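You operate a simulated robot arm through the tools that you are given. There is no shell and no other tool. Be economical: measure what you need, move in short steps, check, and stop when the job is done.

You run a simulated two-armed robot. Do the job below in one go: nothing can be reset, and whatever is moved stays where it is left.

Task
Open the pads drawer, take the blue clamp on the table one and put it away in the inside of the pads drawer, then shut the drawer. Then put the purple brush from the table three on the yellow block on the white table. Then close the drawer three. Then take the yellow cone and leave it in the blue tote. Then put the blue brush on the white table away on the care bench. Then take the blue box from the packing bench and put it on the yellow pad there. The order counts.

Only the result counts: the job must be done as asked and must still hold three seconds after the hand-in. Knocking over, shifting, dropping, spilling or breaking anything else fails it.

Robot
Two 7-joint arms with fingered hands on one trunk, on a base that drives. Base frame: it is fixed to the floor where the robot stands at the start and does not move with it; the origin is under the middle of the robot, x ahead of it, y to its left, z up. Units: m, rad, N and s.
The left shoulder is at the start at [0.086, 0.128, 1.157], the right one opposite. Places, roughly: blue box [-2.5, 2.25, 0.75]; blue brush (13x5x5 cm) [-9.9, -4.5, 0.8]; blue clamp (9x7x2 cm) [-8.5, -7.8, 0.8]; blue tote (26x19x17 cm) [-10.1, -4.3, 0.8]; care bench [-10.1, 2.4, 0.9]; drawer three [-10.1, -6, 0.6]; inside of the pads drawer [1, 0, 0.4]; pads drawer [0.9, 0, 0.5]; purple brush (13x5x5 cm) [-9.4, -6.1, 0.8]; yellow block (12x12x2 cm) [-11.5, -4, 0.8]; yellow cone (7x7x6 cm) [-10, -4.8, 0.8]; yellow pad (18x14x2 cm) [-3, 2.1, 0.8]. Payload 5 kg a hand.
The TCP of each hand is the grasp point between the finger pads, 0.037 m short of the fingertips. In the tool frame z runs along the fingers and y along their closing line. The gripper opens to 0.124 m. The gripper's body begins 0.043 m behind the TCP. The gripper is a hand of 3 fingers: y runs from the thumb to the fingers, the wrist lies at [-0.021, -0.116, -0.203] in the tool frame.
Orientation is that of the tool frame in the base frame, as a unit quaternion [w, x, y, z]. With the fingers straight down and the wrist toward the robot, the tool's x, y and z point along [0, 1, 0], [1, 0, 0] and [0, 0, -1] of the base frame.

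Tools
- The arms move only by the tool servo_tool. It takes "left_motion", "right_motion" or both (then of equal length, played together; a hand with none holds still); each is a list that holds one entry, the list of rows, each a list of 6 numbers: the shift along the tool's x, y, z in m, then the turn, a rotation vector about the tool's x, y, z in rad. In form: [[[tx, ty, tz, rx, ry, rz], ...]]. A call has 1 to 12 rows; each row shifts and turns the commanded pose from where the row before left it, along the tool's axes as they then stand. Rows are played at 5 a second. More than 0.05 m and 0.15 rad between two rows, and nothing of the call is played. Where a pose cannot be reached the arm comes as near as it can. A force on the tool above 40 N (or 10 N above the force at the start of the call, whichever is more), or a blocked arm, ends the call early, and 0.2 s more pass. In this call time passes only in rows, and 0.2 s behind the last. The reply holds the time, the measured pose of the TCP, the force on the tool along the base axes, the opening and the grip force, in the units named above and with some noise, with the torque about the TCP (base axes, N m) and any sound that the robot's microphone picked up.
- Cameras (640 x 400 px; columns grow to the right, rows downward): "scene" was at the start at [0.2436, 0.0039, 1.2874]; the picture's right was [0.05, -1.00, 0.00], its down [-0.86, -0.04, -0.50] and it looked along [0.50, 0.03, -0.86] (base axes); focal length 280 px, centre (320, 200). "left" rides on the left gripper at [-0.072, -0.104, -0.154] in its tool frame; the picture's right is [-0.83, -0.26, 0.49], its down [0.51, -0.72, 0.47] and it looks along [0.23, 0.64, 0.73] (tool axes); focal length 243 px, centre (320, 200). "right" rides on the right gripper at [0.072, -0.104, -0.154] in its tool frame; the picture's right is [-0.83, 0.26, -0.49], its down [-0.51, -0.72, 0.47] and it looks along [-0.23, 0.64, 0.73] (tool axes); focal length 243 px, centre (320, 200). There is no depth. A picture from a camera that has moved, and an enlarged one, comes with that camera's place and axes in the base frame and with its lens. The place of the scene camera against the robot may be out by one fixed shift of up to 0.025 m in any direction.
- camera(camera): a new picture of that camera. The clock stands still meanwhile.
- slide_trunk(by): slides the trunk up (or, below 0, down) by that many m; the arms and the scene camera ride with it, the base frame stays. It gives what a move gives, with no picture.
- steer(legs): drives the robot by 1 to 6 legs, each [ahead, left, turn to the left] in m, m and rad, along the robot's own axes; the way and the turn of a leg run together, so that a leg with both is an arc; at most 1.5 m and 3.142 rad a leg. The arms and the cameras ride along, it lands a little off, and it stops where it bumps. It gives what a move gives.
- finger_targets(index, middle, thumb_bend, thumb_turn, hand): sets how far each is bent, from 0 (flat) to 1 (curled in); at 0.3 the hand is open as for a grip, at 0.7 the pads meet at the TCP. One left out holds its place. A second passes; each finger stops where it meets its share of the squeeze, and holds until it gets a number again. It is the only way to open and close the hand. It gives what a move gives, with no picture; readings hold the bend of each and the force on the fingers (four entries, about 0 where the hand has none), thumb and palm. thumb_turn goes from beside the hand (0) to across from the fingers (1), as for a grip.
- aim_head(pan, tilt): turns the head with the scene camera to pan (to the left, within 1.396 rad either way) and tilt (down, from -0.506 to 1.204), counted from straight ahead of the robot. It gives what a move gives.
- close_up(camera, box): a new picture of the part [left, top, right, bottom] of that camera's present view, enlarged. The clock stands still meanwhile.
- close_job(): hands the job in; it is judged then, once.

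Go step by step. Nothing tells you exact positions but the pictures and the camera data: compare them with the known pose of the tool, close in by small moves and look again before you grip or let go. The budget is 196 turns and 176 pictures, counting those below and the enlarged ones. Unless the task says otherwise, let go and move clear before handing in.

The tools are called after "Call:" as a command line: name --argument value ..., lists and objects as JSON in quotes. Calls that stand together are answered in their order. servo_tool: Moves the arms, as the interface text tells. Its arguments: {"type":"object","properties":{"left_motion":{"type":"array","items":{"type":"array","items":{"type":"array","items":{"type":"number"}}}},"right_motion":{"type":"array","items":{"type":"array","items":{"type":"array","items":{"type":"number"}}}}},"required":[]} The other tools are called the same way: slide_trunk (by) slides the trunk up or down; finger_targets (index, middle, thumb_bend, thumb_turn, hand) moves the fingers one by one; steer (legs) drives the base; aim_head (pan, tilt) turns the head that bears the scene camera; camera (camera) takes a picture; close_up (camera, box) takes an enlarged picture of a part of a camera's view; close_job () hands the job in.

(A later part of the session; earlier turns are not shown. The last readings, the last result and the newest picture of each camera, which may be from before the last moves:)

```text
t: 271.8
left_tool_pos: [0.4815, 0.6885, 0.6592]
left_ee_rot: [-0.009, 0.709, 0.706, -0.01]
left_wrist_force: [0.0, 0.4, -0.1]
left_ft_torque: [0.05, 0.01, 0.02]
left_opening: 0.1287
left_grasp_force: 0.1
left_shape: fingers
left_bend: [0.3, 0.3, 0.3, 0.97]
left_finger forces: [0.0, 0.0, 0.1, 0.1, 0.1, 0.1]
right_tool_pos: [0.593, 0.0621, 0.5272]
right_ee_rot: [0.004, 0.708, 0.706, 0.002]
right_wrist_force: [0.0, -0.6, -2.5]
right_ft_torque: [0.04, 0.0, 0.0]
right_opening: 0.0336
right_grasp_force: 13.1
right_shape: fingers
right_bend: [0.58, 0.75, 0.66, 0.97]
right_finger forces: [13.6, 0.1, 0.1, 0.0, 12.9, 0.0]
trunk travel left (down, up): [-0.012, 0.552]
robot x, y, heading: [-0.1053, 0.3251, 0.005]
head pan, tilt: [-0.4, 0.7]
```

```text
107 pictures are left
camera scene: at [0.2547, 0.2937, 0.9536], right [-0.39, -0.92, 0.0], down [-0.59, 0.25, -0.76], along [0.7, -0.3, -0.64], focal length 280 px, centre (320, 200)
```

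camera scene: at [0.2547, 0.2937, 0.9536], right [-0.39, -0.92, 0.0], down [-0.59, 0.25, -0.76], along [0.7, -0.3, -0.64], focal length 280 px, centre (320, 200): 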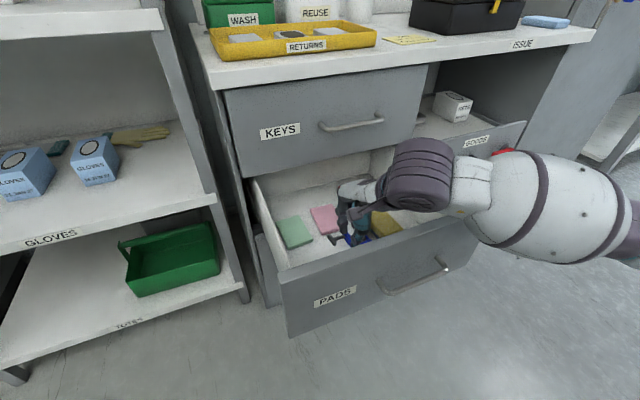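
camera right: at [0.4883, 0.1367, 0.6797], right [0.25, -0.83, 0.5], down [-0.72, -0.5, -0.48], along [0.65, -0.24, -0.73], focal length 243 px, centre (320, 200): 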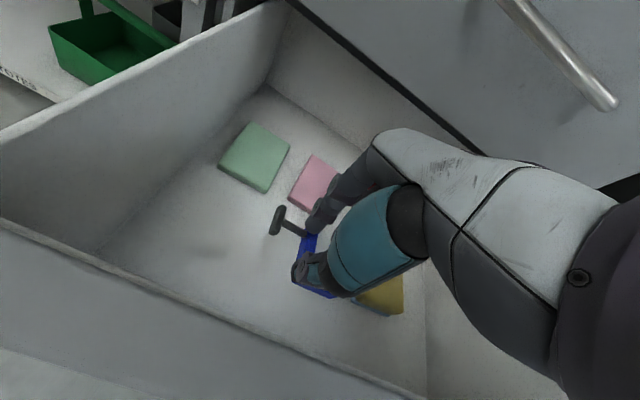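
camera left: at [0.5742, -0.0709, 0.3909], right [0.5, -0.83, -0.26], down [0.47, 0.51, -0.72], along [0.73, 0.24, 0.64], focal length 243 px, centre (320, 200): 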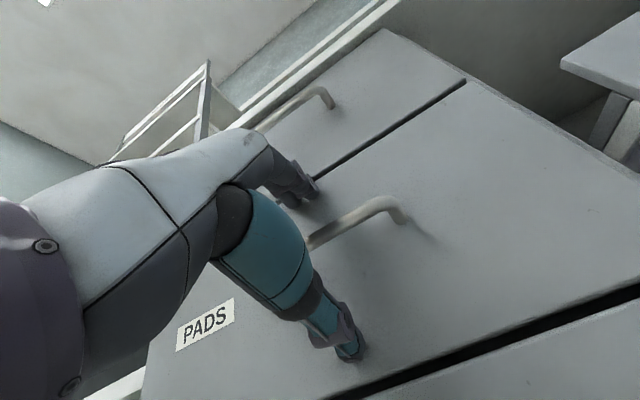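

Call:
servo_tool --right_motion '[[[0, -0.01, 0.01, 0, 0, 0], [0, -0.005, 0.01, 0, 0, 0], [0, 0, 0.01, 0, 0, 0]]]'

Call:
close_up --camera "right" --box '[180, 120, 440, 340]'

Call:
close_up --camera "scene" --box '[240, 160, 430, 280]'

```text
t: 272.6
left_tool_pos: [0.4808, 0.6877, 0.6588]
left_ee_rot: [-0.008, 0.709, 0.705, -0.011]
left_wrist_force: [0.3, -0.2, 0.4]
left_ft_torque: [0.02, -0.01, 0.01]
left_opening: 0.1286
left_grasp_force: 0.0
left_shape: fingers
left_bend: [0.3, 0.3, 0.3, 0.97]
left_finger forces: [0.0, 0.0, 0.0, 0.0, 0.1, 0.1]
right_tool_pos: [0.5797, 0.0649, 0.4965]
right_ee_rot: [0.003, 0.708, 0.706, 0.002]
right_wrist_force: [0.5, -0.4, -0.9]
right_ft_torque: [0.01, 0.06, 0.0]
right_opening: 0.0334
right_grasp_force: 13.1
right_shape: fingers
right_bend: [0.58, 0.75, 0.66, 0.97]
right_finger forces: [13.6, 0.0, 0.0, 0.1, 12.9, 0.0]
trunk travel left (down, up): [-0.012, 0.552]
robot x, y, heading: [-0.1093, 0.3259, 0.003]
head pan, tilt: [-0.4, 0.7]
```

```text
1.82 times, centred on (310, 230) of right
camera zoom: at [0.4743, 0.1375, 0.6497], right [0.26, -0.83, 0.5], down [-0.72, -0.5, -0.48], along [0.64, -0.24, -0.73], focal length 441 px, centre (338, 146)
```

zoom: 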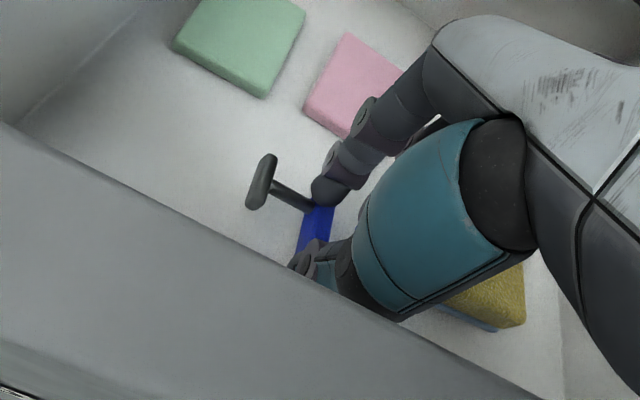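

```text
3.33 times, centred on (335, 220) of scene
camera zoom: at [0.2547, 0.2937, 0.9536], right [-0.39, -0.92, 0.0], down [-0.59, 0.25, -0.76], along [0.7, -0.3, -0.64], focal length 933 px, centre (270, 133)
```

zoom: 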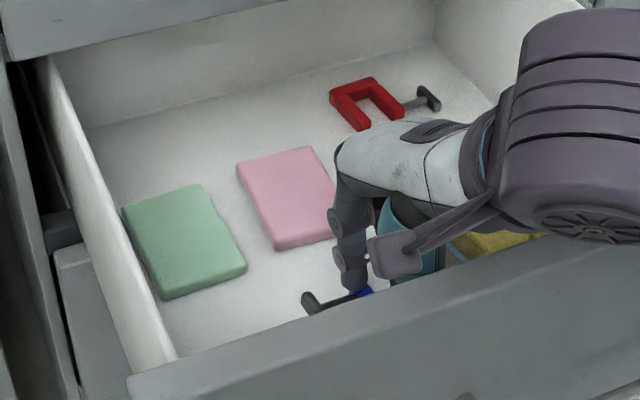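

Call:
servo_tool --right_motion '[[[0, 0.005, 0.006, 0, 0, 0], [0, 0.005, 0.005, 0, 0, 0], [0, 0, 0.005, 0, 0, 0]]]'

Call:
close_up --camera "right" --box '[180, 120, 440, 340]'

```text
t: 273.4
left_tool_pos: [0.4807, 0.6878, 0.659]
left_ee_rot: [-0.008, 0.709, 0.705, -0.011]
left_wrist_force: [-1.1, 1.0, -0.5]
left_ft_torque: [-0.01, 0.01, -0.02]
left_opening: 0.1287
left_grasp_force: 0.1
left_shape: fingers
left_bend: [0.3, 0.3, 0.3, 0.97]
left_finger forces: [0.1, 0.0, 0.0, 0.0, 0.1, 0.1]
right_tool_pos: [0.5883, 0.0632, 0.4802]
right_ee_rot: [0.003, 0.709, 0.705, 0.002]
right_wrist_force: [-0.3, -0.1, -1.7]
right_ft_torque: [-0.01, 0.0, -0.02]
right_opening: 0.0333
right_grasp_force: 13.3
right_shape: fingers
right_bend: [0.58, 0.75, 0.66, 0.97]
right_finger forces: [13.6, 0.0, 0.0, 0.1, 12.8, 0.0]
trunk travel left (down, up): [-0.012, 0.552]
robot x, y, heading: [-0.1053, 0.3242, 0.004]
head pan, tilt: [-0.4, 0.7]
```

```text
1.82 times, centred on (310, 230) of right
camera zoom: at [0.484, 0.137, 0.6331], right [0.25, -0.83, 0.5], down [-0.72, -0.5, -0.48], along [0.65, -0.24, -0.73], focal length 441 px, centre (338, 146)
```

zoom: 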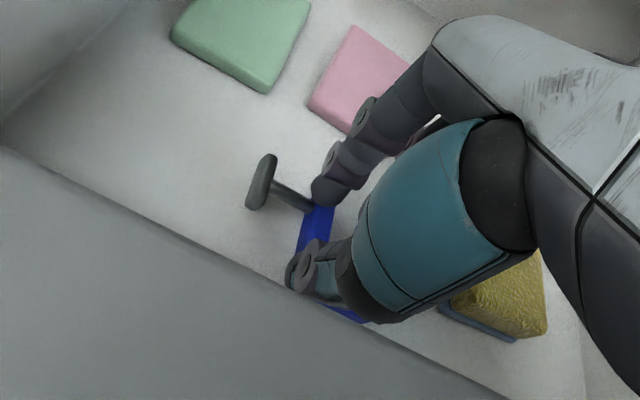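

Call:
servo_tool --right_motion '[[[0, 0, 0.005, 0, 0, 0], [0, 0, 0.005, 0, 0, 0]]]'

Call:
servo_tool --right_motion '[[[0, 0, 0.004, 0, 0, 0], [0, 0, 0.004, 0, 0, 0]]]'

Call:
close_up --camera "right" --box '[180, 120, 440, 340]'

```text
t: 274.0
left_tool_pos: [0.4807, 0.6896, 0.6603]
left_ee_rot: [-0.008, 0.709, 0.705, -0.01]
left_wrist_force: [0.0, -0.8, 0.5]
left_ft_torque: [-0.01, 0.0, -0.02]
left_opening: 0.1287
left_grasp_force: 0.1
left_shape: fingers
left_bend: [0.3, 0.3, 0.3, 0.97]
left_finger forces: [0.0, 0.0, 0.1, 0.1, 0.0, 0.0]
right_tool_pos: [0.5881, 0.0634, 0.4716]
right_ee_rot: [0.004, 0.709, 0.705, 0.004]
right_wrist_force: [1.4, -1.7, 18.0]
right_ft_torque: [-0.24, 1.75, 0.15]
right_opening: 0.0336
right_grasp_force: 13.0
right_shape: fingers
right_bend: [0.58, 0.75, 0.66, 0.97]
right_finger forces: [12.8, 0.0, 0.0, 0.0, 12.5, 0.0]
trunk travel left (down, up): [-0.012, 0.552]
robot x, y, heading: [-0.1075, 0.3255, -0.002]
head pan, tilt: [-0.4, 0.7]
```

```text
t: 274.4
left_tool_pos: [0.4817, 0.6874, 0.6589]
left_ee_rot: [-0.008, 0.709, 0.705, -0.01]
left_wrist_force: [-0.6, 0.8, 0.4]
left_ft_torque: [0.0, -0.02, 0.01]
left_opening: 0.1286
left_grasp_force: 0.0
left_shape: fingers
left_bend: [0.3, 0.3, 0.3, 0.97]
left_finger forces: [0.1, 0.1, 0.1, 0.0, 0.1, 0.1]
right_tool_pos: [0.5906, 0.0636, 0.4729]
right_ee_rot: [0.007, 0.708, 0.706, 0.007]
right_wrist_force: [1.4, 1.9, 18.9]
right_ft_torque: [-0.68, 1.98, -0.18]
right_opening: 0.0334
right_grasp_force: 12.7
right_shape: fingers
right_bend: [0.58, 0.75, 0.66, 0.97]
right_finger forces: [13.1, 0.1, 0.1, 0.0, 12.6, 0.0]
trunk travel left (down, up): [-0.012, 0.552]
robot x, y, heading: [-0.1032, 0.3271, 0.004]
head pan, tilt: [-0.4, 0.7]
stopped in row 2 (right hand): the force on the tool passed its limit at 47 N (the readings are from after the stop); the commanded pose is now the measured one
```

```text
1.82 times, centred on (310, 230) of right
camera zoom: at [0.4846, 0.1374, 0.6248], right [0.25, -0.83, 0.5], down [-0.71, -0.5, -0.48], along [0.65, -0.24, -0.72], focal length 441 px, centre (338, 146)
```

zoom: 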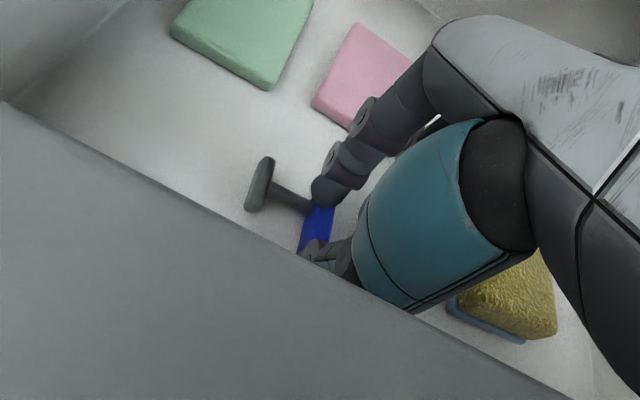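

The torque shows the wrist touching the drawer's front edge rather than the clamp on the floor. I'll raise slightly, move 2 cm further in and lower again.

Call:
servo_tool --right_motion '[[[0, 0, -0.015, 0, 0, 0], [0, 0.022, 0, 0, 0, 0], [0, 0, 0.008, 0, 0, 0], [0, 0, 0.006, 0, 0, 0]]]'

Call:
close_up --camera "scene" --box '[240, 160, 430, 280]'

Call:
close_up --camera "right" --box '[180, 120, 440, 340]'

```text
t: 275.4
left_tool_pos: [0.4814, 0.6877, 0.6591]
left_ee_rot: [-0.008, 0.709, 0.705, -0.012]
left_wrist_force: [-0.7, -0.4, -0.2]
left_ft_torque: [-0.02, -0.04, 0.03]
left_opening: 0.1287
left_grasp_force: 0.0
left_shape: fingers
left_bend: [0.3, 0.3, 0.3, 0.97]
left_finger forces: [0.0, 0.0, 0.1, 0.0, 0.0, 0.0]
right_tool_pos: [0.6138, 0.0622, 0.4714]
right_ee_rot: [0.006, 0.709, 0.705, 0.004]
right_wrist_force: [-0.8, -0.1, -0.8]
right_ft_torque: [-0.04, 0.01, 0.01]
right_opening: 0.0336
right_grasp_force: 12.6
right_shape: fingers
right_bend: [0.58, 0.75, 0.66, 0.97]
right_finger forces: [12.8, 0.0, 0.1, 0.1, 12.9, 0.1]
trunk travel left (down, up): [-0.012, 0.552]
robot x, y, heading: [-0.1036, 0.3245, -0.001]
head pan, tilt: [-0.4, 0.7]
```

```text
3.33 times, centred on (335, 220) of scene
camera zoom: at [0.2546, 0.2937, 0.9537], right [-0.39, -0.92, 0.0], down [-0.59, 0.25, -0.76], along [0.7, -0.3, -0.64], focal length 933 px, centre (270, 133)
```

zoom: 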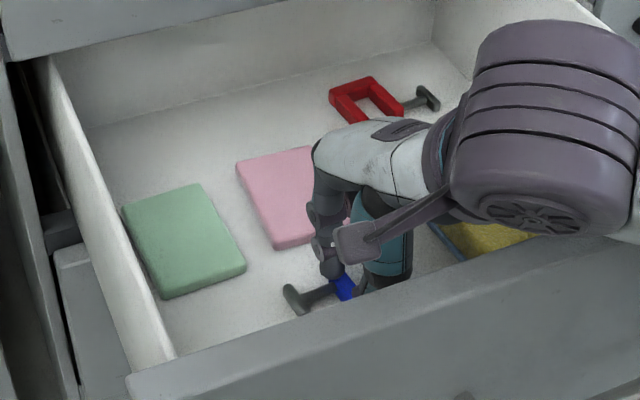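

```text
1.82 times, centred on (310, 230) of right
camera zoom: at [0.5078, 0.1364, 0.6236], right [0.25, -0.83, 0.5], down [-0.72, -0.5, -0.48], along [0.65, -0.24, -0.72], focal length 441 px, centre (338, 146)
```

zoom: 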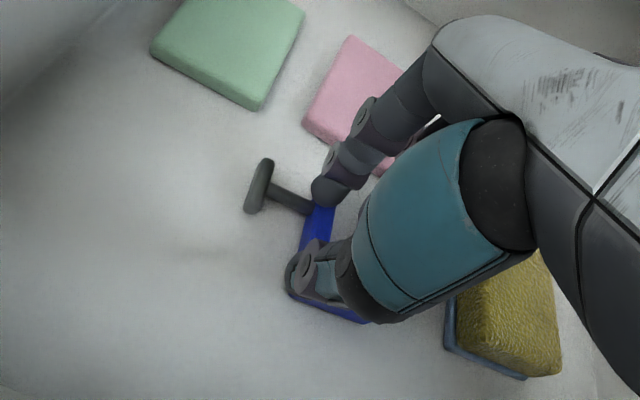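

Call:
servo_tool --right_motion '[[[0, 0, 0.005, 0, 0, 0], [0, 0, 0.005, 0, 0, 0]]]'

Call:
servo_tool --right_motion '[[[0, 0, 0.005, 0, 0, 0]]]'

Call:
servo_tool --right_motion '[[[0, 0, 0.005, 0, 0, 0]]]'

Call:
close_up --camera "right" --box '[180, 120, 440, 340]'

```text
t: 276.0
left_tool_pos: [0.4795, 0.6874, 0.6604]
left_ee_rot: [-0.008, 0.709, 0.705, -0.01]
left_wrist_force: [-0.6, 0.4, -0.5]
left_ft_torque: [0.02, -0.03, 0.01]
left_opening: 0.1288
left_grasp_force: 0.1
left_shape: fingers
left_bend: [0.3, 0.3, 0.3, 0.97]
left_finger forces: [0.1, 0.0, 0.2, 0.1, 0.0, 0.0]
right_tool_pos: [0.6146, 0.0632, 0.4685]
right_ee_rot: [0.01, 0.708, 0.706, 0.009]
right_wrist_force: [1.2, -1.9, 38.0]
right_ft_torque: [0.35, -0.53, -0.02]
right_opening: 0.0005
right_grasp_force: 22.4
right_shape: fingers
right_bend: [0.69, 0.75, 0.74, 0.97]
right_finger forces: [45.6, 0.0, 0.1, 0.0, 0.0, 0.0]
trunk travel left (down, up): [-0.012, 0.552]
robot x, y, heading: [-0.1056, 0.3305, -0.001]
head pan, tilt: [-0.4, 0.7]
```

```text
t: 276.3
left_tool_pos: [0.4813, 0.6882, 0.66]
left_ee_rot: [-0.008, 0.709, 0.706, -0.011]
left_wrist_force: [0.2, 0.6, -0.9]
left_ft_torque: [0.01, 0.03, 0.01]
left_opening: 0.1289
left_grasp_force: 0.0
left_shape: fingers
left_bend: [0.3, 0.3, 0.3, 0.97]
left_finger forces: [0.0, 0.0, 0.1, 0.0, 0.0, 0.1]
right_tool_pos: [0.6166, 0.0635, 0.4681]
right_ee_rot: [0.011, 0.709, 0.705, 0.013]
right_wrist_force: [-0.8, 1.4, 21.7]
right_ft_torque: [0.24, -0.22, 0.06]
right_opening: 0.0009
right_grasp_force: 14.1
right_shape: fingers
right_bend: [0.7, 0.75, 0.74, 0.97]
right_finger forces: [27.3, 0.1, 0.0, 0.1, 0.0, 0.1]
trunk travel left (down, up): [-0.012, 0.552]
robot x, y, heading: [-0.1039, 0.3257, -0.002]
head pan, tilt: [-0.4, 0.7]
stopped in row 1 (right hand): the force on the tool passed its limit at 53 N (the readings are from after the stop); the commanded pose is now the measured one
```

```text
t: 276.8
left_tool_pos: [0.4815, 0.6878, 0.6584]
left_ee_rot: [-0.009, 0.709, 0.705, -0.011]
left_wrist_force: [0.5, -0.4, -0.5]
left_ft_torque: [0.02, -0.02, 0.03]
left_opening: 0.1289
left_grasp_force: 0.1
left_shape: fingers
left_bend: [0.3, 0.3, 0.3, 0.97]
left_finger forces: [0.0, 0.0, 0.0, 0.0, 0.0, 0.1]
right_tool_pos: [0.6194, 0.0634, 0.468]
right_ee_rot: [0.013, 0.708, 0.706, 0.016]
right_wrist_force: [-0.3, 1.5, 17.9]
right_ft_torque: [0.14, -0.23, 0.03]
right_opening: 0.0011
right_grasp_force: 11.8
right_shape: fingers
right_bend: [0.69, 0.75, 0.73, 0.97]
right_finger forces: [23.4, 0.0, 0.1, 0.0, 0.0, 0.0]
trunk travel left (down, up): [-0.012, 0.552]
robot x, y, heading: [-0.1043, 0.3233, -0.001]
head pan, tilt: [-0.4, 0.7]
stopped in row 1 (right hand): the force on the tool passed its limit at 43 N (the readings are from after the stop); the commanded pose is now the measured one
```

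```text
1.82 times, centred on (310, 230) of right
camera zoom: at [0.5099, 0.1365, 0.6174], right [0.24, -0.83, 0.5], down [-0.7, -0.5, -0.5], along [0.67, -0.23, -0.71], focal length 441 px, centre (338, 146)
```

zoom: 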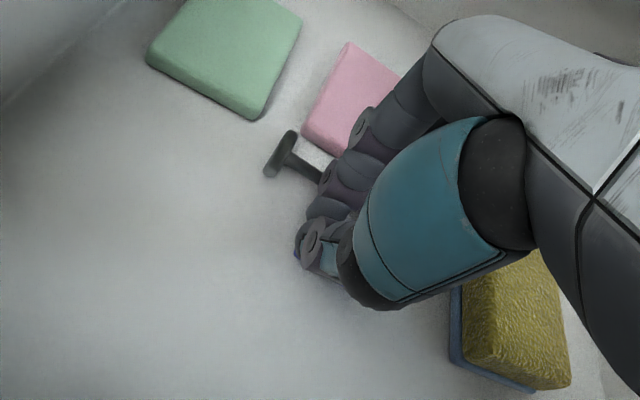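

The clamp reached the floor and the fingers slid off the bar, so it now lies in the drawer. I'll open and lift out carefully.

Call:
servo_tool --right_motion '[[[0, 0, -0.006, 0, 0, 0]]]'

Call:
finger_targets --hand "right" --index 0.5 --middle 0.5 --thumb_bend 0.5

Call:
servo_tool --right_motion '[[[0, 0, -0.02, 0, 0, 0], [0, 0, -0.02, 0, 0, 0], [0, 0, -0.03, 0, 0, 0]]]'

Call:
close_up --camera "right" --box '[160, 120, 420, 340]'

```text
t: 277.2
left_tool_pos: [0.4824, 0.688, 0.6592]
left_ee_rot: [-0.008, 0.709, 0.705, -0.01]
left_wrist_force: [1.1, 0.4, 0.9]
left_ft_torque: [-0.04, 0.03, 0.0]
left_opening: 0.1289
left_grasp_force: 0.0
left_shape: fingers
left_bend: [0.3, 0.3, 0.3, 0.97]
left_finger forces: [0.0, 0.0, 0.0, 0.1, 0.0, 0.0]
right_tool_pos: [0.6182, 0.0622, 0.4693]
right_ee_rot: [0.011, 0.709, 0.705, 0.012]
right_wrist_force: [0.6, 0.0, -0.6]
right_ft_torque: [0.02, -0.01, 0.01]
right_opening: 0.0026
right_grasp_force: 0.0
right_shape: fingers
right_bend: [0.68, 0.75, 0.74, 0.97]
right_finger forces: [0.0, 0.0, 0.1, 0.0, 0.1, 0.0]
trunk travel left (down, up): [-0.012, 0.552]
robot x, y, heading: [-0.1035, 0.3286, 0.001]
head pan, tilt: [-0.4, 0.7]
```

```text
t: 278.2
left_tool_pos: [0.4825, 0.6875, 0.6602]
left_ee_rot: [-0.009, 0.709, 0.705, -0.011]
left_wrist_force: [-0.2, 0.0, -0.2]
left_ft_torque: [0.01, 0.0, -0.01]
left_opening: 0.1287
left_grasp_force: 0.1
left_shape: fingers
left_bend: [0.3, 0.3, 0.3, 0.97]
left_finger forces: [0.1, 0.1, 0.0, 0.1, 0.1, 0.1]
right_tool_pos: [0.6181, 0.0642, 0.4706]
right_ee_rot: [0.012, 0.709, 0.705, 0.014]
right_wrist_force: [0.0, 0.3, 0.3]
right_ft_torque: [0.05, -0.01, -0.01]
right_opening: 0.0673
right_grasp_force: 0.1
right_shape: fingers
right_bend: [0.5, 0.5, 0.5, 0.97]
right_finger forces: [0.1, 0.1, 0.0, 0.0, 0.0, 0.1]
trunk travel left (down, up): [-0.012, 0.552]
robot x, y, heading: [-0.1077, 0.3277, 0.002]
head pan, tilt: [-0.4, 0.7]
```

```text
t: 279.0
left_tool_pos: [0.4814, 0.6882, 0.6591]
left_ee_rot: [-0.008, 0.708, 0.706, -0.011]
left_wrist_force: [0.1, -0.3, 0.1]
left_ft_torque: [-0.02, -0.02, 0.0]
left_opening: 0.129
left_grasp_force: 0.0
left_shape: fingers
left_bend: [0.3, 0.3, 0.3, 0.97]
left_finger forces: [0.0, 0.1, 0.1, 0.0, 0.1, 0.1]
right_tool_pos: [0.6158, 0.0614, 0.5401]
right_ee_rot: [0.012, 0.709, 0.705, 0.013]
right_wrist_force: [-0.1, -0.2, 0.5]
right_ft_torque: [0.02, 0.03, -0.02]
right_opening: 0.0674
right_grasp_force: 0.1
right_shape: fingers
right_bend: [0.5, 0.5, 0.5, 0.97]
right_finger forces: [0.0, 0.0, 0.0, 0.1, 0.0, 0.1]
trunk travel left (down, up): [-0.012, 0.552]
robot x, y, heading: [-0.1123, 0.3277, -0.004]
head pan, tilt: [-0.4, 0.7]
```

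```text
1.82 times, centred on (290, 230) of right
camera zoom: at [0.5076, 0.1349, 0.6899], right [0.24, -0.83, 0.5], down [-0.71, -0.5, -0.5], along [0.66, -0.23, -0.71], focal length 441 px, centre (374, 146)
```

zoom: 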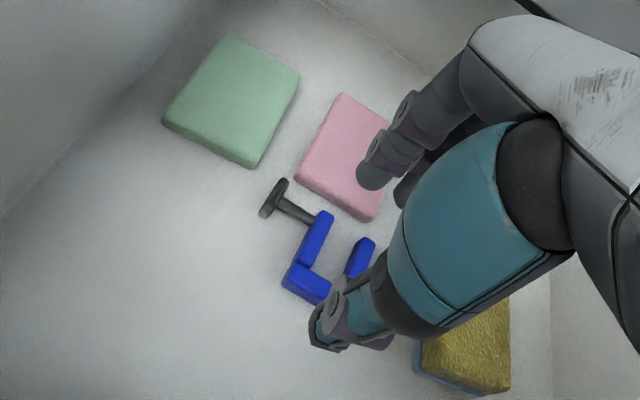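

The blue clamp lies flat in the drawer and nothing else has moved. I'll lift out, back off, and turn the right hand forward as a fist to push the drawer shut.

Call:
servo_tool --right_motion '[[[0, 0, -0.04, 0, 0, 0], [0, 0, -0.04, 0, 0, 0], [0, 0, -0.04, 0, 0, 0], [0, 0, -0.04, 0, 0, 0], [0, 0, -0.04, 0, 0, 0]]]'

Call:
steer --legs '[[-0.42, 0, 0]]'

Call:
servo_tool --right_motion '[[[0, 0, 0.02, -0.1309, 0, 0], [0, 0, 0.02, -0.1309, 0, 0], [0, 0, 0.02, -0.1309, 0, 0], [0, 0, 0.02, -0.1309, 0, 0], [0, 0, 0.01, -0.1309, 0, 0], [0, 0, 0, -0.1309, 0, 0], [0, 0, 0, -0.1309, 0, 0], [0, 0, 0, -0.1309, 0, 0], [0, 0, 0, -0.1309, 0, 0], [0, 0, 0, -0.1309, 0, 0], [0, 0, 0, -0.1309, 0, 0], [0, 0, 0, -0.1309, 0, 0]]]'

Call:
finger_targets --hand "right" --index 0.72 --middle 0.72 --thumb_bend 0.72

Call:
camera --camera "scene"

```text
t: 280.2
left_tool_pos: [0.4817, 0.6872, 0.6584]
left_ee_rot: [-0.008, 0.709, 0.705, -0.01]
left_wrist_force: [0.1, 0.4, 0.3]
left_ft_torque: [-0.02, 0.0, -0.02]
left_opening: 0.1288
left_grasp_force: 0.1
left_shape: fingers
left_bend: [0.3, 0.3, 0.3, 0.97]
left_finger forces: [0.1, 0.1, 0.1, 0.0, 0.1, 0.0]
right_tool_pos: [0.6077, 0.0625, 0.7404]
right_ee_rot: [0.012, 0.709, 0.705, 0.013]
right_wrist_force: [-0.1, -0.2, -0.1]
right_ft_torque: [-0.01, 0.03, 0.04]
right_opening: 0.0673
right_grasp_force: 0.0
right_shape: fingers
right_bend: [0.5, 0.5, 0.5, 0.97]
right_finger forces: [0.0, 0.0, 0.0, 0.0, 0.0, 0.0]
trunk travel left (down, up): [-0.012, 0.552]
robot x, y, heading: [-0.1071, 0.3272, 0.006]
head pan, tilt: [-0.4, 0.7]
```

```text
t: 282.7
left_tool_pos: [0.068, 0.688, 0.6589]
left_ee_rot: [-0.008, 0.708, 0.706, -0.01]
left_wrist_force: [-0.6, 0.7, 0.3]
left_ft_torque: [-0.02, 0.02, 0.01]
left_opening: 0.1288
left_grasp_force: 0.0
left_shape: fingers
left_bend: [0.3, 0.3, 0.3, 0.97]
left_finger forces: [0.0, 0.0, 0.0, 0.0, 0.1, 0.1]
right_tool_pos: [0.1981, 0.064, 0.7406]
right_ee_rot: [0.01, 0.708, 0.706, 0.014]
right_wrist_force: [0.6, -0.2, 0.3]
right_ft_torque: [0.01, 0.03, -0.03]
right_opening: 0.0669
right_grasp_force: 0.1
right_shape: fingers
right_bend: [0.5, 0.5, 0.5, 0.97]
right_finger forces: [0.0, 0.0, 0.1, 0.0, 0.1, 0.1]
trunk travel left (down, up): [-0.012, 0.552]
robot x, y, heading: [-0.5185, 0.323, -0.001]
head pan, tilt: [-0.4, 0.7]
```

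```text
t: 285.3
left_tool_pos: [0.0686, 0.6888, 0.6589]
left_ee_rot: [-0.008, 0.708, 0.706, -0.01]
left_wrist_force: [0.0, -0.2, -0.5]
left_ft_torque: [0.01, 0.0, -0.01]
left_opening: 0.129
left_grasp_force: 0.1
left_shape: fingers
left_bend: [0.3, 0.3, 0.3, 0.97]
left_finger forces: [0.0, 0.1, 0.0, 0.0, 0.1, 0.0]
right_tool_pos: [0.2144, 0.0643, 0.6642]
right_ee_rot: [0.194, 0.681, 0.679, 0.196]
right_wrist_force: [-0.9, -1.4, -0.2]
right_ft_torque: [0.01, 0.01, 0.03]
right_opening: 0.0674
right_grasp_force: 0.0
right_shape: fingers
right_bend: [0.5, 0.5, 0.5, 0.97]
right_finger forces: [0.1, 0.0, 0.1, 0.1, 0.0, 0.0]
right hand out of reach, approached as far as the arm can: row 5, 6, 7, 8, 9, 10, 11, 12
trunk travel left (down, up): [-0.012, 0.552]
robot x, y, heading: [-0.5212, 0.322, 0.005]
head pan, tilt: [-0.4, 0.7]
```

```text
t: 286.3
left_tool_pos: [0.0673, 0.6885, 0.6586]
left_ee_rot: [-0.008, 0.707, 0.707, -0.01]
left_wrist_force: [0.2, -0.1, -0.1]
left_ft_torque: [0.02, 0.02, -0.01]
left_opening: 0.1288
left_grasp_force: 0.0
left_shape: fingers
left_bend: [0.3, 0.3, 0.3, 0.97]
left_finger forces: [0.0, 0.0, 0.1, 0.0, 0.1, 0.0]
right_tool_pos: [0.2147, 0.0648, 0.6642]
right_ee_rot: [0.194, 0.68, 0.679, 0.196]
right_wrist_force: [-0.3, 0.2, -0.6]
right_ft_torque: [-0.02, 0.01, -0.01]
right_opening: 0.002
right_grasp_force: 0.1
right_shape: fingers
right_bend: [0.72, 0.72, 0.71, 0.97]
right_finger forces: [0.1, 0.0, 0.0, 0.0, 0.0, 0.0]
trunk travel left (down, up): [-0.012, 0.552]
robot x, y, heading: [-0.5167, 0.3287, 0.007]
head pan, tilt: [-0.4, 0.7]
```

```text
98 pictures are left
camera scene: at [-0.1576, 0.294, 0.9537], right [-0.39, -0.92, 0.0], down [-0.59, 0.25, -0.76], along [0.71, -0.3, -0.64], focal length 280 px, centre (320, 200)
```

scene: 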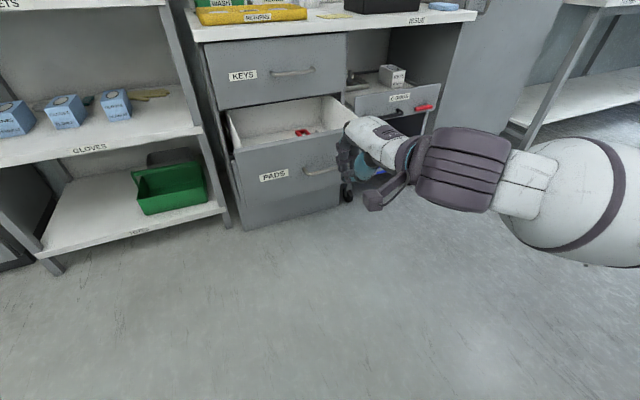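

The turn stopped at about 32° in this pose. I'll pull the hand back and lower, then continue turning.

Call:
servo_tool --right_motion '[[[0, -0.035, 0.0225, 0, 0, 0], [0, -0.035, 0.0225, 0, 0, 0], [0, -0.035, 0.0225, 0, 0, 0], [0, -0.035, 0.0225, 0, 0, 0], [0, 0, 0, -0.127, 0, 0], [0, 0, 0, -0.127, 0, 0], [0, 0, 0, -0.127, 0, 0], [0, 0, 0, -0.127, 0, 0], [0, 0, 0, -0.127, 0, 0], [0, 0, 0, -0.127, 0, 0], [0, 0, 0, -0.127, 0, 0], [0, 0, 0, -0.127, 0, 0]]]'

Call:
camera --camera "scene"

```text
t: 288.9
left_tool_pos: [0.0685, 0.6886, 0.6592]
left_ee_rot: [-0.008, 0.708, 0.706, -0.01]
left_wrist_force: [0.4, 0.4, 0.0]
left_ft_torque: [-0.04, -0.02, 0.01]
left_opening: 0.1289
left_grasp_force: 0.1
left_shape: fingers
left_bend: [0.3, 0.3, 0.3, 0.97]
left_finger forces: [0.0, 0.0, 0.1, 0.1, 0.0, 0.0]
right_tool_pos: [0.1913, 0.0329, 0.6392]
right_ee_rot: [0.395, 0.552, 0.583, 0.447]
right_wrist_force: [0.1, 0.4, 0.5]
right_ft_torque: [0.03, -0.04, 0.01]
right_opening: 0.0023
right_grasp_force: 0.0
right_shape: fingers
right_bend: [0.72, 0.72, 0.71, 0.97]
right_finger forces: [0.0, 0.1, 0.0, 0.1, 0.0, 0.0]
right hand out of reach, approached as far as the arm can: row 1, 2, 3, 4, 5, 6, 7, 8, 9, 10, 11, 12
trunk travel left (down, up): [-0.012, 0.552]
robot x, y, heading: [-0.5195, 0.3266, 0.002]
head pan, tilt: [-0.4, 0.7]
```

```text
97 pictures are left
camera scene: at [-0.1576, 0.294, 0.9537], right [-0.39, -0.92, 0.0], down [-0.59, 0.25, -0.76], along [0.71, -0.3, -0.64], focal length 280 px, centre (320, 200)
```

scene: 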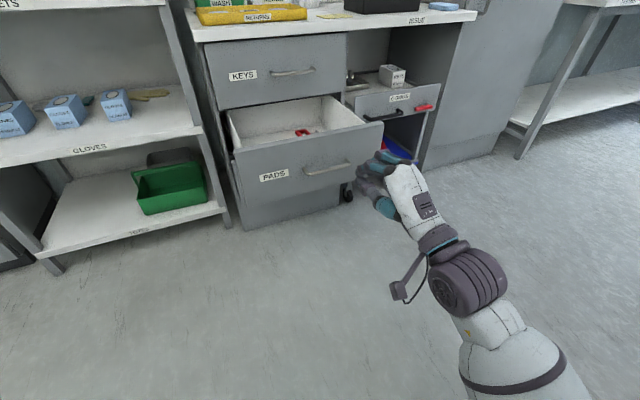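

The fist now points forward and slightly down. I'll lower it to the drawer-front height.

Call:
servo_tool --right_motion '[[[0, -0.03, 0, 0, 0, 0], [0, -0.03, 0, 0, 0, 0], [0, -0.03, 0, 0, 0, 0]]]'

Call:
camera --camera "scene"

```text
t: 289.7
left_tool_pos: [0.0674, 0.6887, 0.6585]
left_ee_rot: [-0.008, 0.708, 0.707, -0.011]
left_wrist_force: [-0.1, 1.6, -0.3]
left_ft_torque: [-0.03, -0.02, 0.01]
left_opening: 0.1289
left_grasp_force: 0.0
left_shape: fingers
left_bend: [0.3, 0.3, 0.3, 0.97]
left_finger forces: [0.1, 0.0, 0.0, 0.1, 0.1, 0.1]
right_tool_pos: [0.1621, 0.015, 0.5566]
right_ee_rot: [0.394, 0.552, 0.583, 0.446]
right_wrist_force: [0.3, -0.7, -0.2]
right_ft_torque: [0.0, 0.04, 0.04]
right_opening: 0.0021
right_grasp_force: 0.0
right_shape: fingers
right_bend: [0.72, 0.72, 0.71, 0.97]
right_finger forces: [0.0, 0.0, 0.1, 0.0, 0.0, 0.1]
right hand out of reach, approached as far as the arm can: row 1, 2, 3
trunk travel left (down, up): [-0.012, 0.552]
robot x, y, heading: [-0.5212, 0.3252, 0.002]
head pan, tilt: [-0.4, 0.7]
```

```text
96 pictures are left
camera scene: at [-0.1576, 0.2939, 0.9537], right [-0.39, -0.92, 0.0], down [-0.59, 0.25, -0.76], along [0.71, -0.3, -0.64], focal length 280 px, centre (320, 200)
```

scene: 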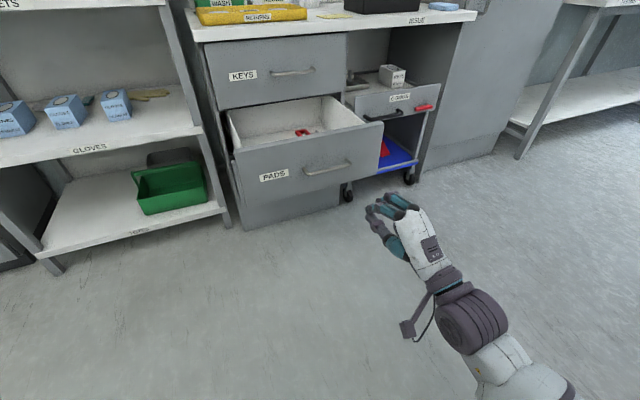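

Call:
steer --legs '[[0.35, 0, 0]]'

Call:
camera --camera "scene"

```text
t: 292.0
left_tool_pos: [0.427, 0.6924, 0.6597]
left_ee_rot: [-0.009, 0.707, 0.707, -0.012]
left_wrist_force: [0.6, -0.6, 0.4]
left_ft_torque: [0.02, 0.02, -0.01]
left_opening: 0.1288
left_grasp_force: 0.1
left_shape: fingers
left_bend: [0.3, 0.3, 0.3, 0.97]
left_finger forces: [0.0, 0.1, 0.0, 0.0, 0.0, 0.0]
right_tool_pos: [0.5239, 0.0204, 0.5561]
right_ee_rot: [0.393, 0.552, 0.584, 0.447]
right_wrist_force: [0.1, -1.0, 0.5]
right_ft_torque: [0.0, -0.03, 0.03]
right_opening: 0.0022
right_grasp_force: 0.0
right_shape: fingers
right_bend: [0.72, 0.72, 0.71, 0.97]
right_finger forces: [0.0, 0.0, 0.1, 0.0, 0.0, 0.0]
trunk travel left (down, up): [-0.012, 0.552]
robot x, y, heading: [-0.1609, 0.329, 0.009]
head pan, tilt: [-0.4, 0.7]
```

```text
95 pictures are left
camera scene: at [0.2019, 0.2972, 0.9536], right [-0.38, -0.92, 0.0], down [-0.6, 0.25, -0.76], along [0.71, -0.29, -0.64], focal length 280 px, centre (320, 200)
```

scene: 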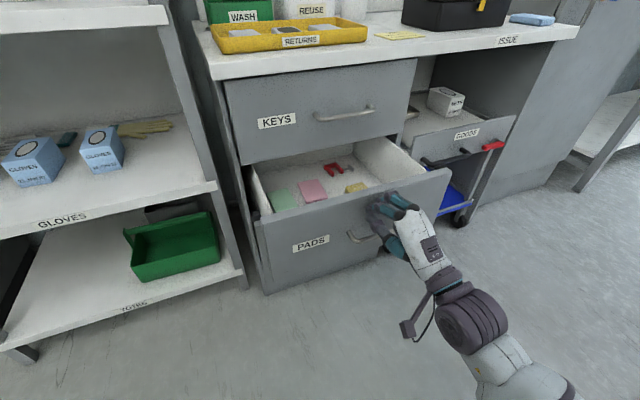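

The drawer is moving in smoothly, so I'll keep pushing until it closes.

Call:
steer --legs '[[0.25, 0, 0]]'

Call:
camera --camera "scene"

```text
t: 293.7
left_tool_pos: [0.6393, 0.6925, 0.6597]
left_ee_rot: [-0.009, 0.707, 0.707, -0.01]
left_wrist_force: [0.3, -0.1, -0.4]
left_ft_torque: [0.03, 0.01, -0.01]
left_opening: 0.1286
left_grasp_force: 0.1
left_shape: fingers
left_bend: [0.3, 0.3, 0.3, 0.97]
left_finger forces: [0.0, 0.0, 0.0, 0.1, 0.0, 0.1]
right_tool_pos: [0.731, 0.0225, 0.5601]
right_ee_rot: [0.393, 0.55, 0.583, 0.451]
right_wrist_force: [-16.5, 0.4, -1.4]
right_ft_torque: [0.01, 0.32, 0.01]
right_opening: 0.0018
right_grasp_force: 11.9
right_shape: fingers
right_bend: [0.73, 0.73, 0.69, 0.97]
right_finger forces: [8.9, 3.8, 0.0, 0.1, 10.6, 0.0]
trunk travel left (down, up): [-0.012, 0.552]
robot x, y, heading: [0.0519, 0.3317, 0.004]
head pan, tilt: [-0.4, 0.7]
stopped in leg 1: the force on the tool passed its limit at 192 N (the readings are from after the stop); the commanded pose is now the measured one
```

```text
94 pictures are left
camera scene: at [0.4132, 0.2978, 0.954], right [-0.39, -0.92, 0.0], down [-0.59, 0.25, -0.77], along [0.71, -0.29, -0.64], focal length 280 px, centre (320, 200)
```

scene: 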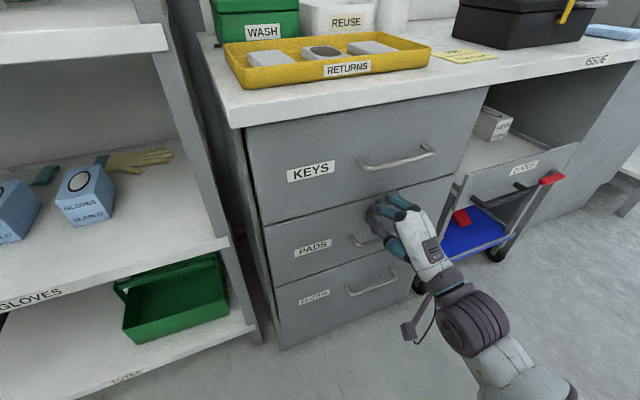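

The drawer is shut flush. I'll back away, confirm it, straighten the right hand and raise the trunk.

Call:
steer --legs '[[-0.45, 0, 0]]'

Call:
slide_trunk --by 0.4

Call:
servo_tool --right_motion '[[[0, 0, 0, 0.128, -0.009, 0.005], [0, 0, 0, 0.128, -0.009, 0.005], [0, 0, 0, 0.128, -0.009, 0.005], [0, 0, 0, 0.128, -0.009, 0.005], [0, 0, 0, 0.128, -0.009, 0.005], [0, 0, 0, 0.128, -0.009, 0.005], [0, 0, 0, 0.128, -0.009, 0.005], [0, 0, 0, 0.128, -0.009, 0.005], [0, 0, 0, 0.128, -0.009, 0.005], [0, 0, 0, 0.128, -0.009, 0.005]]]'

Call:
slide_trunk --by 0.14

Call:
servo_tool --right_motion '[[[0, 0.01, -0.03, 0, 0, 0], [0, 0.01, -0.03, 0, 0, 0], [0, 0.01, -0.03, 0, 0, 0], [0, 0.01, -0.03, 0, 0, 0]]]'

Call:
finger_targets --hand "right" --index 0.3 --middle 0.3 --thumb_bend 0.3

Call:
camera --camera "scene"

```text
t: 296.4
left_tool_pos: [0.1891, 0.6919, 0.659]
left_ee_rot: [-0.008, 0.707, 0.708, -0.01]
left_wrist_force: [0.5, 0.3, -0.6]
left_ft_torque: [-0.03, -0.03, 0.01]
left_opening: 0.1288
left_grasp_force: 0.0
left_shape: fingers
left_bend: [0.3, 0.3, 0.3, 0.97]
left_finger forces: [0.1, 0.0, 0.0, 0.0, 0.0, 0.0]
right_tool_pos: [0.2807, 0.0205, 0.5592]
right_ee_rot: [0.393, 0.55, 0.583, 0.451]
right_wrist_force: [0.4, 0.3, -0.1]
right_ft_torque: [0.01, 0.0, 0.06]
right_opening: 0.0021
right_grasp_force: 0.1
right_shape: fingers
right_bend: [0.72, 0.72, 0.7, 0.97]
right_finger forces: [0.1, 0.1, 0.0, 0.1, 0.0, 0.0]
trunk travel left (down, up): [-0.012, 0.552]
robot x, y, heading: [-0.3968, 0.3274, 0.007]
head pan, tilt: [-0.4, 0.7]
```

```text
t: 300.2
left_tool_pos: [0.1892, 0.6913, 1.0576]
left_ee_rot: [-0.009, 0.706, 0.708, -0.011]
left_wrist_force: [0.4, -0.2, -0.2]
left_ft_torque: [-0.03, 0.0, 0.0]
left_opening: 0.1286
left_grasp_force: 0.1
left_shape: fingers
left_bend: [0.3, 0.3, 0.3, 0.97]
left_finger forces: [0.0, 0.0, 0.0, 0.0, 0.0, 0.1]
right_tool_pos: [0.2819, 0.0189, 0.9601]
right_ee_rot: [0.391, 0.549, 0.584, 0.453]
right_wrist_force: [-0.2, 0.2, -0.4]
right_ft_torque: [-0.02, 0.0, 0.05]
right_opening: 0.0018
right_grasp_force: 0.1
right_shape: fingers
right_bend: [0.72, 0.72, 0.7, 0.97]
right_finger forces: [0.1, 0.0, 0.0, 0.0, 0.0, 0.0]
trunk travel left (down, up): [-0.412, 0.152]
robot x, y, heading: [-0.3975, 0.3239, 0.003]
head pan, tilt: [-0.4, 0.7]
```

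```text
t: 302.4
left_tool_pos: [0.1899, 0.6916, 1.0583]
left_ee_rot: [-0.009, 0.706, 0.708, -0.011]
left_wrist_force: [-1.1, 0.6, -0.6]
left_ft_torque: [-0.01, 0.01, 0.02]
left_opening: 0.1287
left_grasp_force: 0.2
left_shape: fingers
left_bend: [0.3, 0.3, 0.3, 0.97]
left_finger forces: [0.0, 0.0, 0.1, 0.1, 0.1, 0.0]
right_tool_pos: [0.2817, 0.0189, 0.9603]
right_ee_rot: [-0.002, 0.706, 0.708, 0.001]
right_wrist_force: [-0.3, 0.4, -0.2]
right_ft_torque: [0.0, -0.01, -0.02]
right_opening: 0.0018
right_grasp_force: 0.0
right_shape: fingers
right_bend: [0.72, 0.72, 0.7, 0.97]
right_finger forces: [0.1, 0.1, 0.0, 0.0, 0.0, 0.0]
trunk travel left (down, up): [-0.412, 0.152]
robot x, y, heading: [-0.399, 0.3247, 0.006]
head pan, tilt: [-0.4, 0.7]
```

```text
t: 304.1
left_tool_pos: [0.1897, 0.6897, 1.1959]
left_ee_rot: [-0.009, 0.706, 0.708, -0.012]
left_wrist_force: [0.1, 0.6, -1.4]
left_ft_torque: [0.01, 0.0, 0.01]
left_opening: 0.1291
left_grasp_force: 0.1
left_shape: fingers
left_bend: [0.3, 0.3, 0.3, 0.97]
left_finger forces: [0.0, 0.1, 0.1, 0.1, 0.1, 0.1]
right_tool_pos: [0.2816, 0.019, 1.097]
right_ee_rot: [-0.002, 0.706, 0.708, 0.0]
right_wrist_force: [-0.6, -0.1, -0.9]
right_ft_torque: [0.0, 0.01, 0.02]
right_opening: 0.0021
right_grasp_force: 0.0
right_shape: fingers
right_bend: [0.72, 0.72, 0.7, 0.97]
right_finger forces: [0.0, 0.1, 0.0, 0.0, 0.0, 0.0]
trunk travel left (down, up): [-0.552, 0.012]
robot x, y, heading: [-0.3972, 0.3251, 0.004]
head pan, tilt: [-0.4, 0.7]
```

```text
t: 305.1
left_tool_pos: [0.1887, 0.6923, 1.1994]
left_ee_rot: [-0.008, 0.706, 0.708, -0.01]
left_wrist_force: [0.6, -0.1, -0.2]
left_ft_torque: [-0.04, 0.0, 0.03]
left_opening: 0.1286
left_grasp_force: 0.0
left_shape: fingers
left_bend: [0.3, 0.3, 0.3, 0.97]
left_finger forces: [0.0, 0.0, 0.0, 0.1, 0.0, 0.1]
right_tool_pos: [0.3213, 0.0201, 1.2219]
right_ee_rot: [0.0, 0.705, 0.709, 0.001]
right_wrist_force: [0.1, 0.1, 0.9]
right_ft_torque: [-0.02, 0.02, -0.02]
right_opening: 0.0019
right_grasp_force: 0.0
right_shape: fingers
right_bend: [0.72, 0.72, 0.7, 0.97]
right_finger forces: [0.0, 0.0, 0.1, 0.0, 0.0, 0.1]
trunk travel left (down, up): [-0.552, 0.012]
robot x, y, heading: [-0.399, 0.3279, 0.005]
head pan, tilt: [-0.4, 0.7]
```

```text
t: 306.1
left_tool_pos: [0.1898, 0.6916, 1.1986]
left_ee_rot: [-0.008, 0.707, 0.707, -0.011]
left_wrist_force: [-0.9, 0.7, 0.3]
left_ft_torque: [0.03, 0.01, -0.02]
left_opening: 0.1287
left_grasp_force: 0.0
left_shape: fingers
left_bend: [0.3, 0.3, 0.3, 0.97]
left_finger forces: [0.0, 0.1, 0.0, 0.0, 0.0, 0.1]
right_tool_pos: [0.321, 0.0196, 1.2215]
right_ee_rot: [0.0, 0.705, 0.709, 0.001]
right_wrist_force: [0.6, 0.5, 0.5]
right_ft_torque: [-0.02, 0.02, 0.03]
right_opening: 0.1282
right_grasp_force: 0.0
right_shape: fingers
right_bend: [0.3, 0.3, 0.3, 0.97]
right_finger forces: [0.0, 0.0, 0.0, 0.0, 0.0, 0.0]
trunk travel left (down, up): [-0.552, 0.012]
robot x, y, heading: [-0.3964, 0.3287, 0.002]
head pan, tilt: [-0.4, 0.7]
```

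```text
93 pictures are left
camera scene: at [-0.2574, 0.2944, 1.5461], right [-0.38, -0.92, 0.0], down [-0.59, 0.25, -0.76], along [0.71, -0.29, -0.64], focal length 280 px, centre (320, 200)
```

scene: 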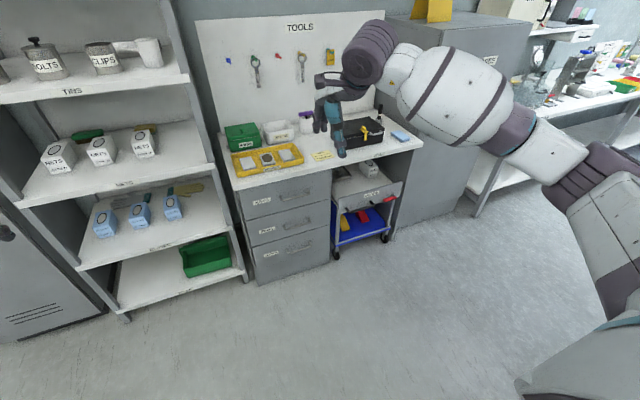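

The pads drawer is confirmed closed. I'm now heading back west for the purple brush: strafe south and turn round.

Call:
steer --legs '[[-0.13, 0, 0], [0, -1.5, 0], [0, -1.5, 0], [0, -0.1, 0], [0, 0, 3.14]]'

```text
t: 341.7
left_tool_pos: [-1.0979, -3.1579, 1.1991]
left_ee_rot: [-0.012, 0.727, -0.687, 0.008]
left_wrist_force: [0.3, 0.0, 0.6]
left_ft_torque: [-0.02, 0.01, 0.03]
left_opening: 0.1287
left_grasp_force: 0.1
left_shape: fingers
left_bend: [0.3, 0.3, 0.3, 0.97]
left_finger forces: [0.0, 0.0, 0.0, 0.0, 0.0, 0.0]
right_tool_pos: [-1.2665, -2.4935, 1.2205]
right_ee_rot: [0.001, 0.727, -0.686, 0.0]
right_wrist_force: [-0.7, 0.6, -0.5]
right_ft_torque: [0.03, -0.04, -0.01]
right_opening: 0.1283
right_grasp_force: 0.0
right_shape: fingers
right_bend: [0.3, 0.3, 0.3, 0.97]
right_finger forces: [0.0, 0.1, 0.1, 0.1, 0.0, 0.0]
trunk travel left (down, up): [-0.552, 0.012]
robot x, y, heading: [-0.5339, -2.7577, -3.082]
head pan, tilt: [-0.4, 0.7]
```

Call:
steer --legs '[[0.2, 0.11, -0.06], [1.45, 0.01, 0], [1.3, 0.02, 0], [0.6, 0.13, 0], [0.75, 0.02, 0]]'

```text
t: 362.9
left_tool_pos: [-5.3574, -3.4995, 1.1997]
left_ee_rot: [-0.011, 0.721, -0.693, 0.008]
left_wrist_force: [0.3, -0.4, 0.4]
left_ft_torque: [-0.02, 0.01, 0.03]
left_opening: 0.1288
left_grasp_force: 0.0
left_shape: fingers
left_bend: [0.3, 0.3, 0.3, 0.97]
left_finger forces: [0.0, 0.1, 0.0, 0.0, 0.0, 0.0]
right_tool_pos: [-5.5126, -2.8325, 1.2221]
right_ee_rot: [0.002, 0.722, -0.692, -0.002]
right_wrist_force: [0.3, 0.0, 0.6]
right_ft_torque: [0.02, -0.01, -0.03]
right_opening: 0.1285
right_grasp_force: 0.0
right_shape: fingers
right_bend: [0.3, 0.3, 0.3, 0.97]
right_finger forces: [0.0, 0.0, 0.1, 0.1, 0.1, 0.1]
trunk travel left (down, up): [-0.552, 0.012]
robot x, y, heading: [-4.7862, -3.1126, -3.101]
head pan, tilt: [-0.4, 0.7]
```

I'm through the gap again. Next I'll drive toward table three and look at how it stands relative to the white table and the thin column.

Call:
steer --legs '[[0, 0, 0.42], [1.4, 0, 0], [1.3, 0, 0]]'

Call:
aim_head --pan 0.1 --tilt 0.35

Call:
camera --camera "scene"

```text
t: 377.2
left_tool_pos: [-7.5623, -4.9097, 1.1999]
left_ee_rot: [-0.012, 0.847, -0.531, 0.006]
left_wrist_force: [-0.2, 0.5, 1.1]
left_ft_torque: [0.01, 0.01, 0.01]
left_opening: 0.1287
left_grasp_force: 0.0
left_shape: fingers
left_bend: [0.3, 0.3, 0.3, 0.97]
left_finger forces: [0.1, 0.1, 0.0, 0.1, 0.0, 0.0]
right_tool_pos: [-7.9714, -4.3603, 1.2218]
right_ee_rot: [0.001, 0.848, -0.53, 0.0]
right_wrist_force: [0.3, 0.0, 0.2]
right_ft_torque: [0.04, 0.04, -0.04]
right_opening: 0.1284
right_grasp_force: 0.0
right_shape: fingers
right_bend: [0.3, 0.3, 0.3, 0.97]
right_finger forces: [0.1, 0.1, 0.1, 0.1, 0.0, 0.0]
trunk travel left (down, up): [-0.552, 0.012]
robot x, y, heading: [-7.1944, -4.3249, -2.686]
head pan, tilt: [-0.4, 0.7]
```

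```text
t: 378.1
left_tool_pos: [-7.5619, -4.9093, 1.1992]
left_ee_rot: [-0.012, 0.847, -0.532, 0.005]
left_wrist_force: [-0.2, -0.1, -0.9]
left_ft_torque: [0.02, 0.0, -0.02]
left_opening: 0.1287
left_grasp_force: 0.1
left_shape: fingers
left_bend: [0.3, 0.3, 0.3, 0.97]
left_finger forces: [0.1, 0.0, 0.0, 0.0, 0.0, 0.1]
right_tool_pos: [-7.9735, -4.3613, 1.2202]
right_ee_rot: [0.001, 0.848, -0.53, 0.0]
right_wrist_force: [-0.4, -0.4, -0.2]
right_ft_torque: [0.02, 0.01, -0.03]
right_opening: 0.1286
right_grasp_force: 0.1
right_shape: fingers
right_bend: [0.3, 0.3, 0.3, 0.97]
right_finger forces: [0.1, 0.1, 0.1, 0.0, 0.0, 0.1]
trunk travel left (down, up): [-0.552, 0.012]
robot x, y, heading: [-7.194, -4.3265, -2.689]
head pan, tilt: [0.099, 0.351]
```

```text
92 pictures are left
camera scene: at [-7.2938, -4.394, 1.5774], right [-0.52, 0.85, 0.0], down [0.29, 0.18, -0.94], along [-0.8, -0.49, -0.34], focal length 280 px, centre (320, 200)
```

scene: 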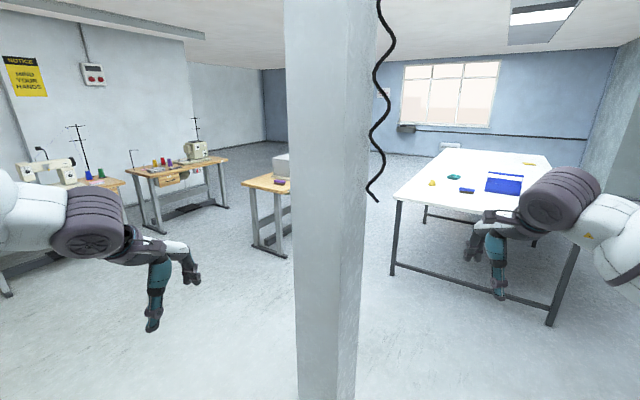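

The thin column is right ahead. The purple brush is at the near (east) end of table three, and the white table lies to the right with the cone, tote and blue brush on its near end. I'll zoom in on the brush.

Call:
close_up --camera "scene" --box '[230, 150, 310, 200]'

Call:
close_up --camera "scene" --box '[390, 130, 570, 240]'

```text
8.00 times, centred on (270, 175) of scene
camera zoom: at [-7.2938, -4.394, 1.5774], right [-0.52, 0.85, 0.0], down [0.29, 0.18, -0.94], along [-0.8, -0.49, -0.34], focal length 2238 px, centre (720, 400)
```

zoom: 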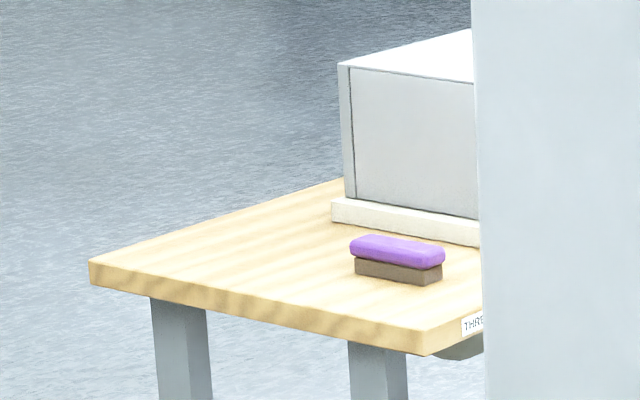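

```text
3.56 times, centred on (480, 185) of scene
camera zoom: at [-7.2938, -4.394, 1.5774], right [-0.52, 0.85, 0.0], down [0.29, 0.18, -0.94], along [-0.8, -0.49, -0.34], focal length 995 px, centre (-249, 253)
```

zoom: 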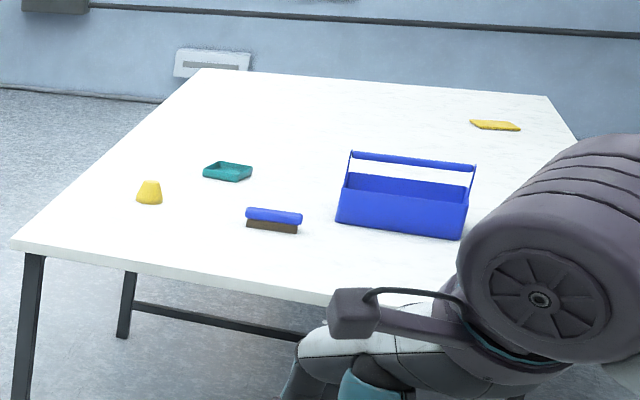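

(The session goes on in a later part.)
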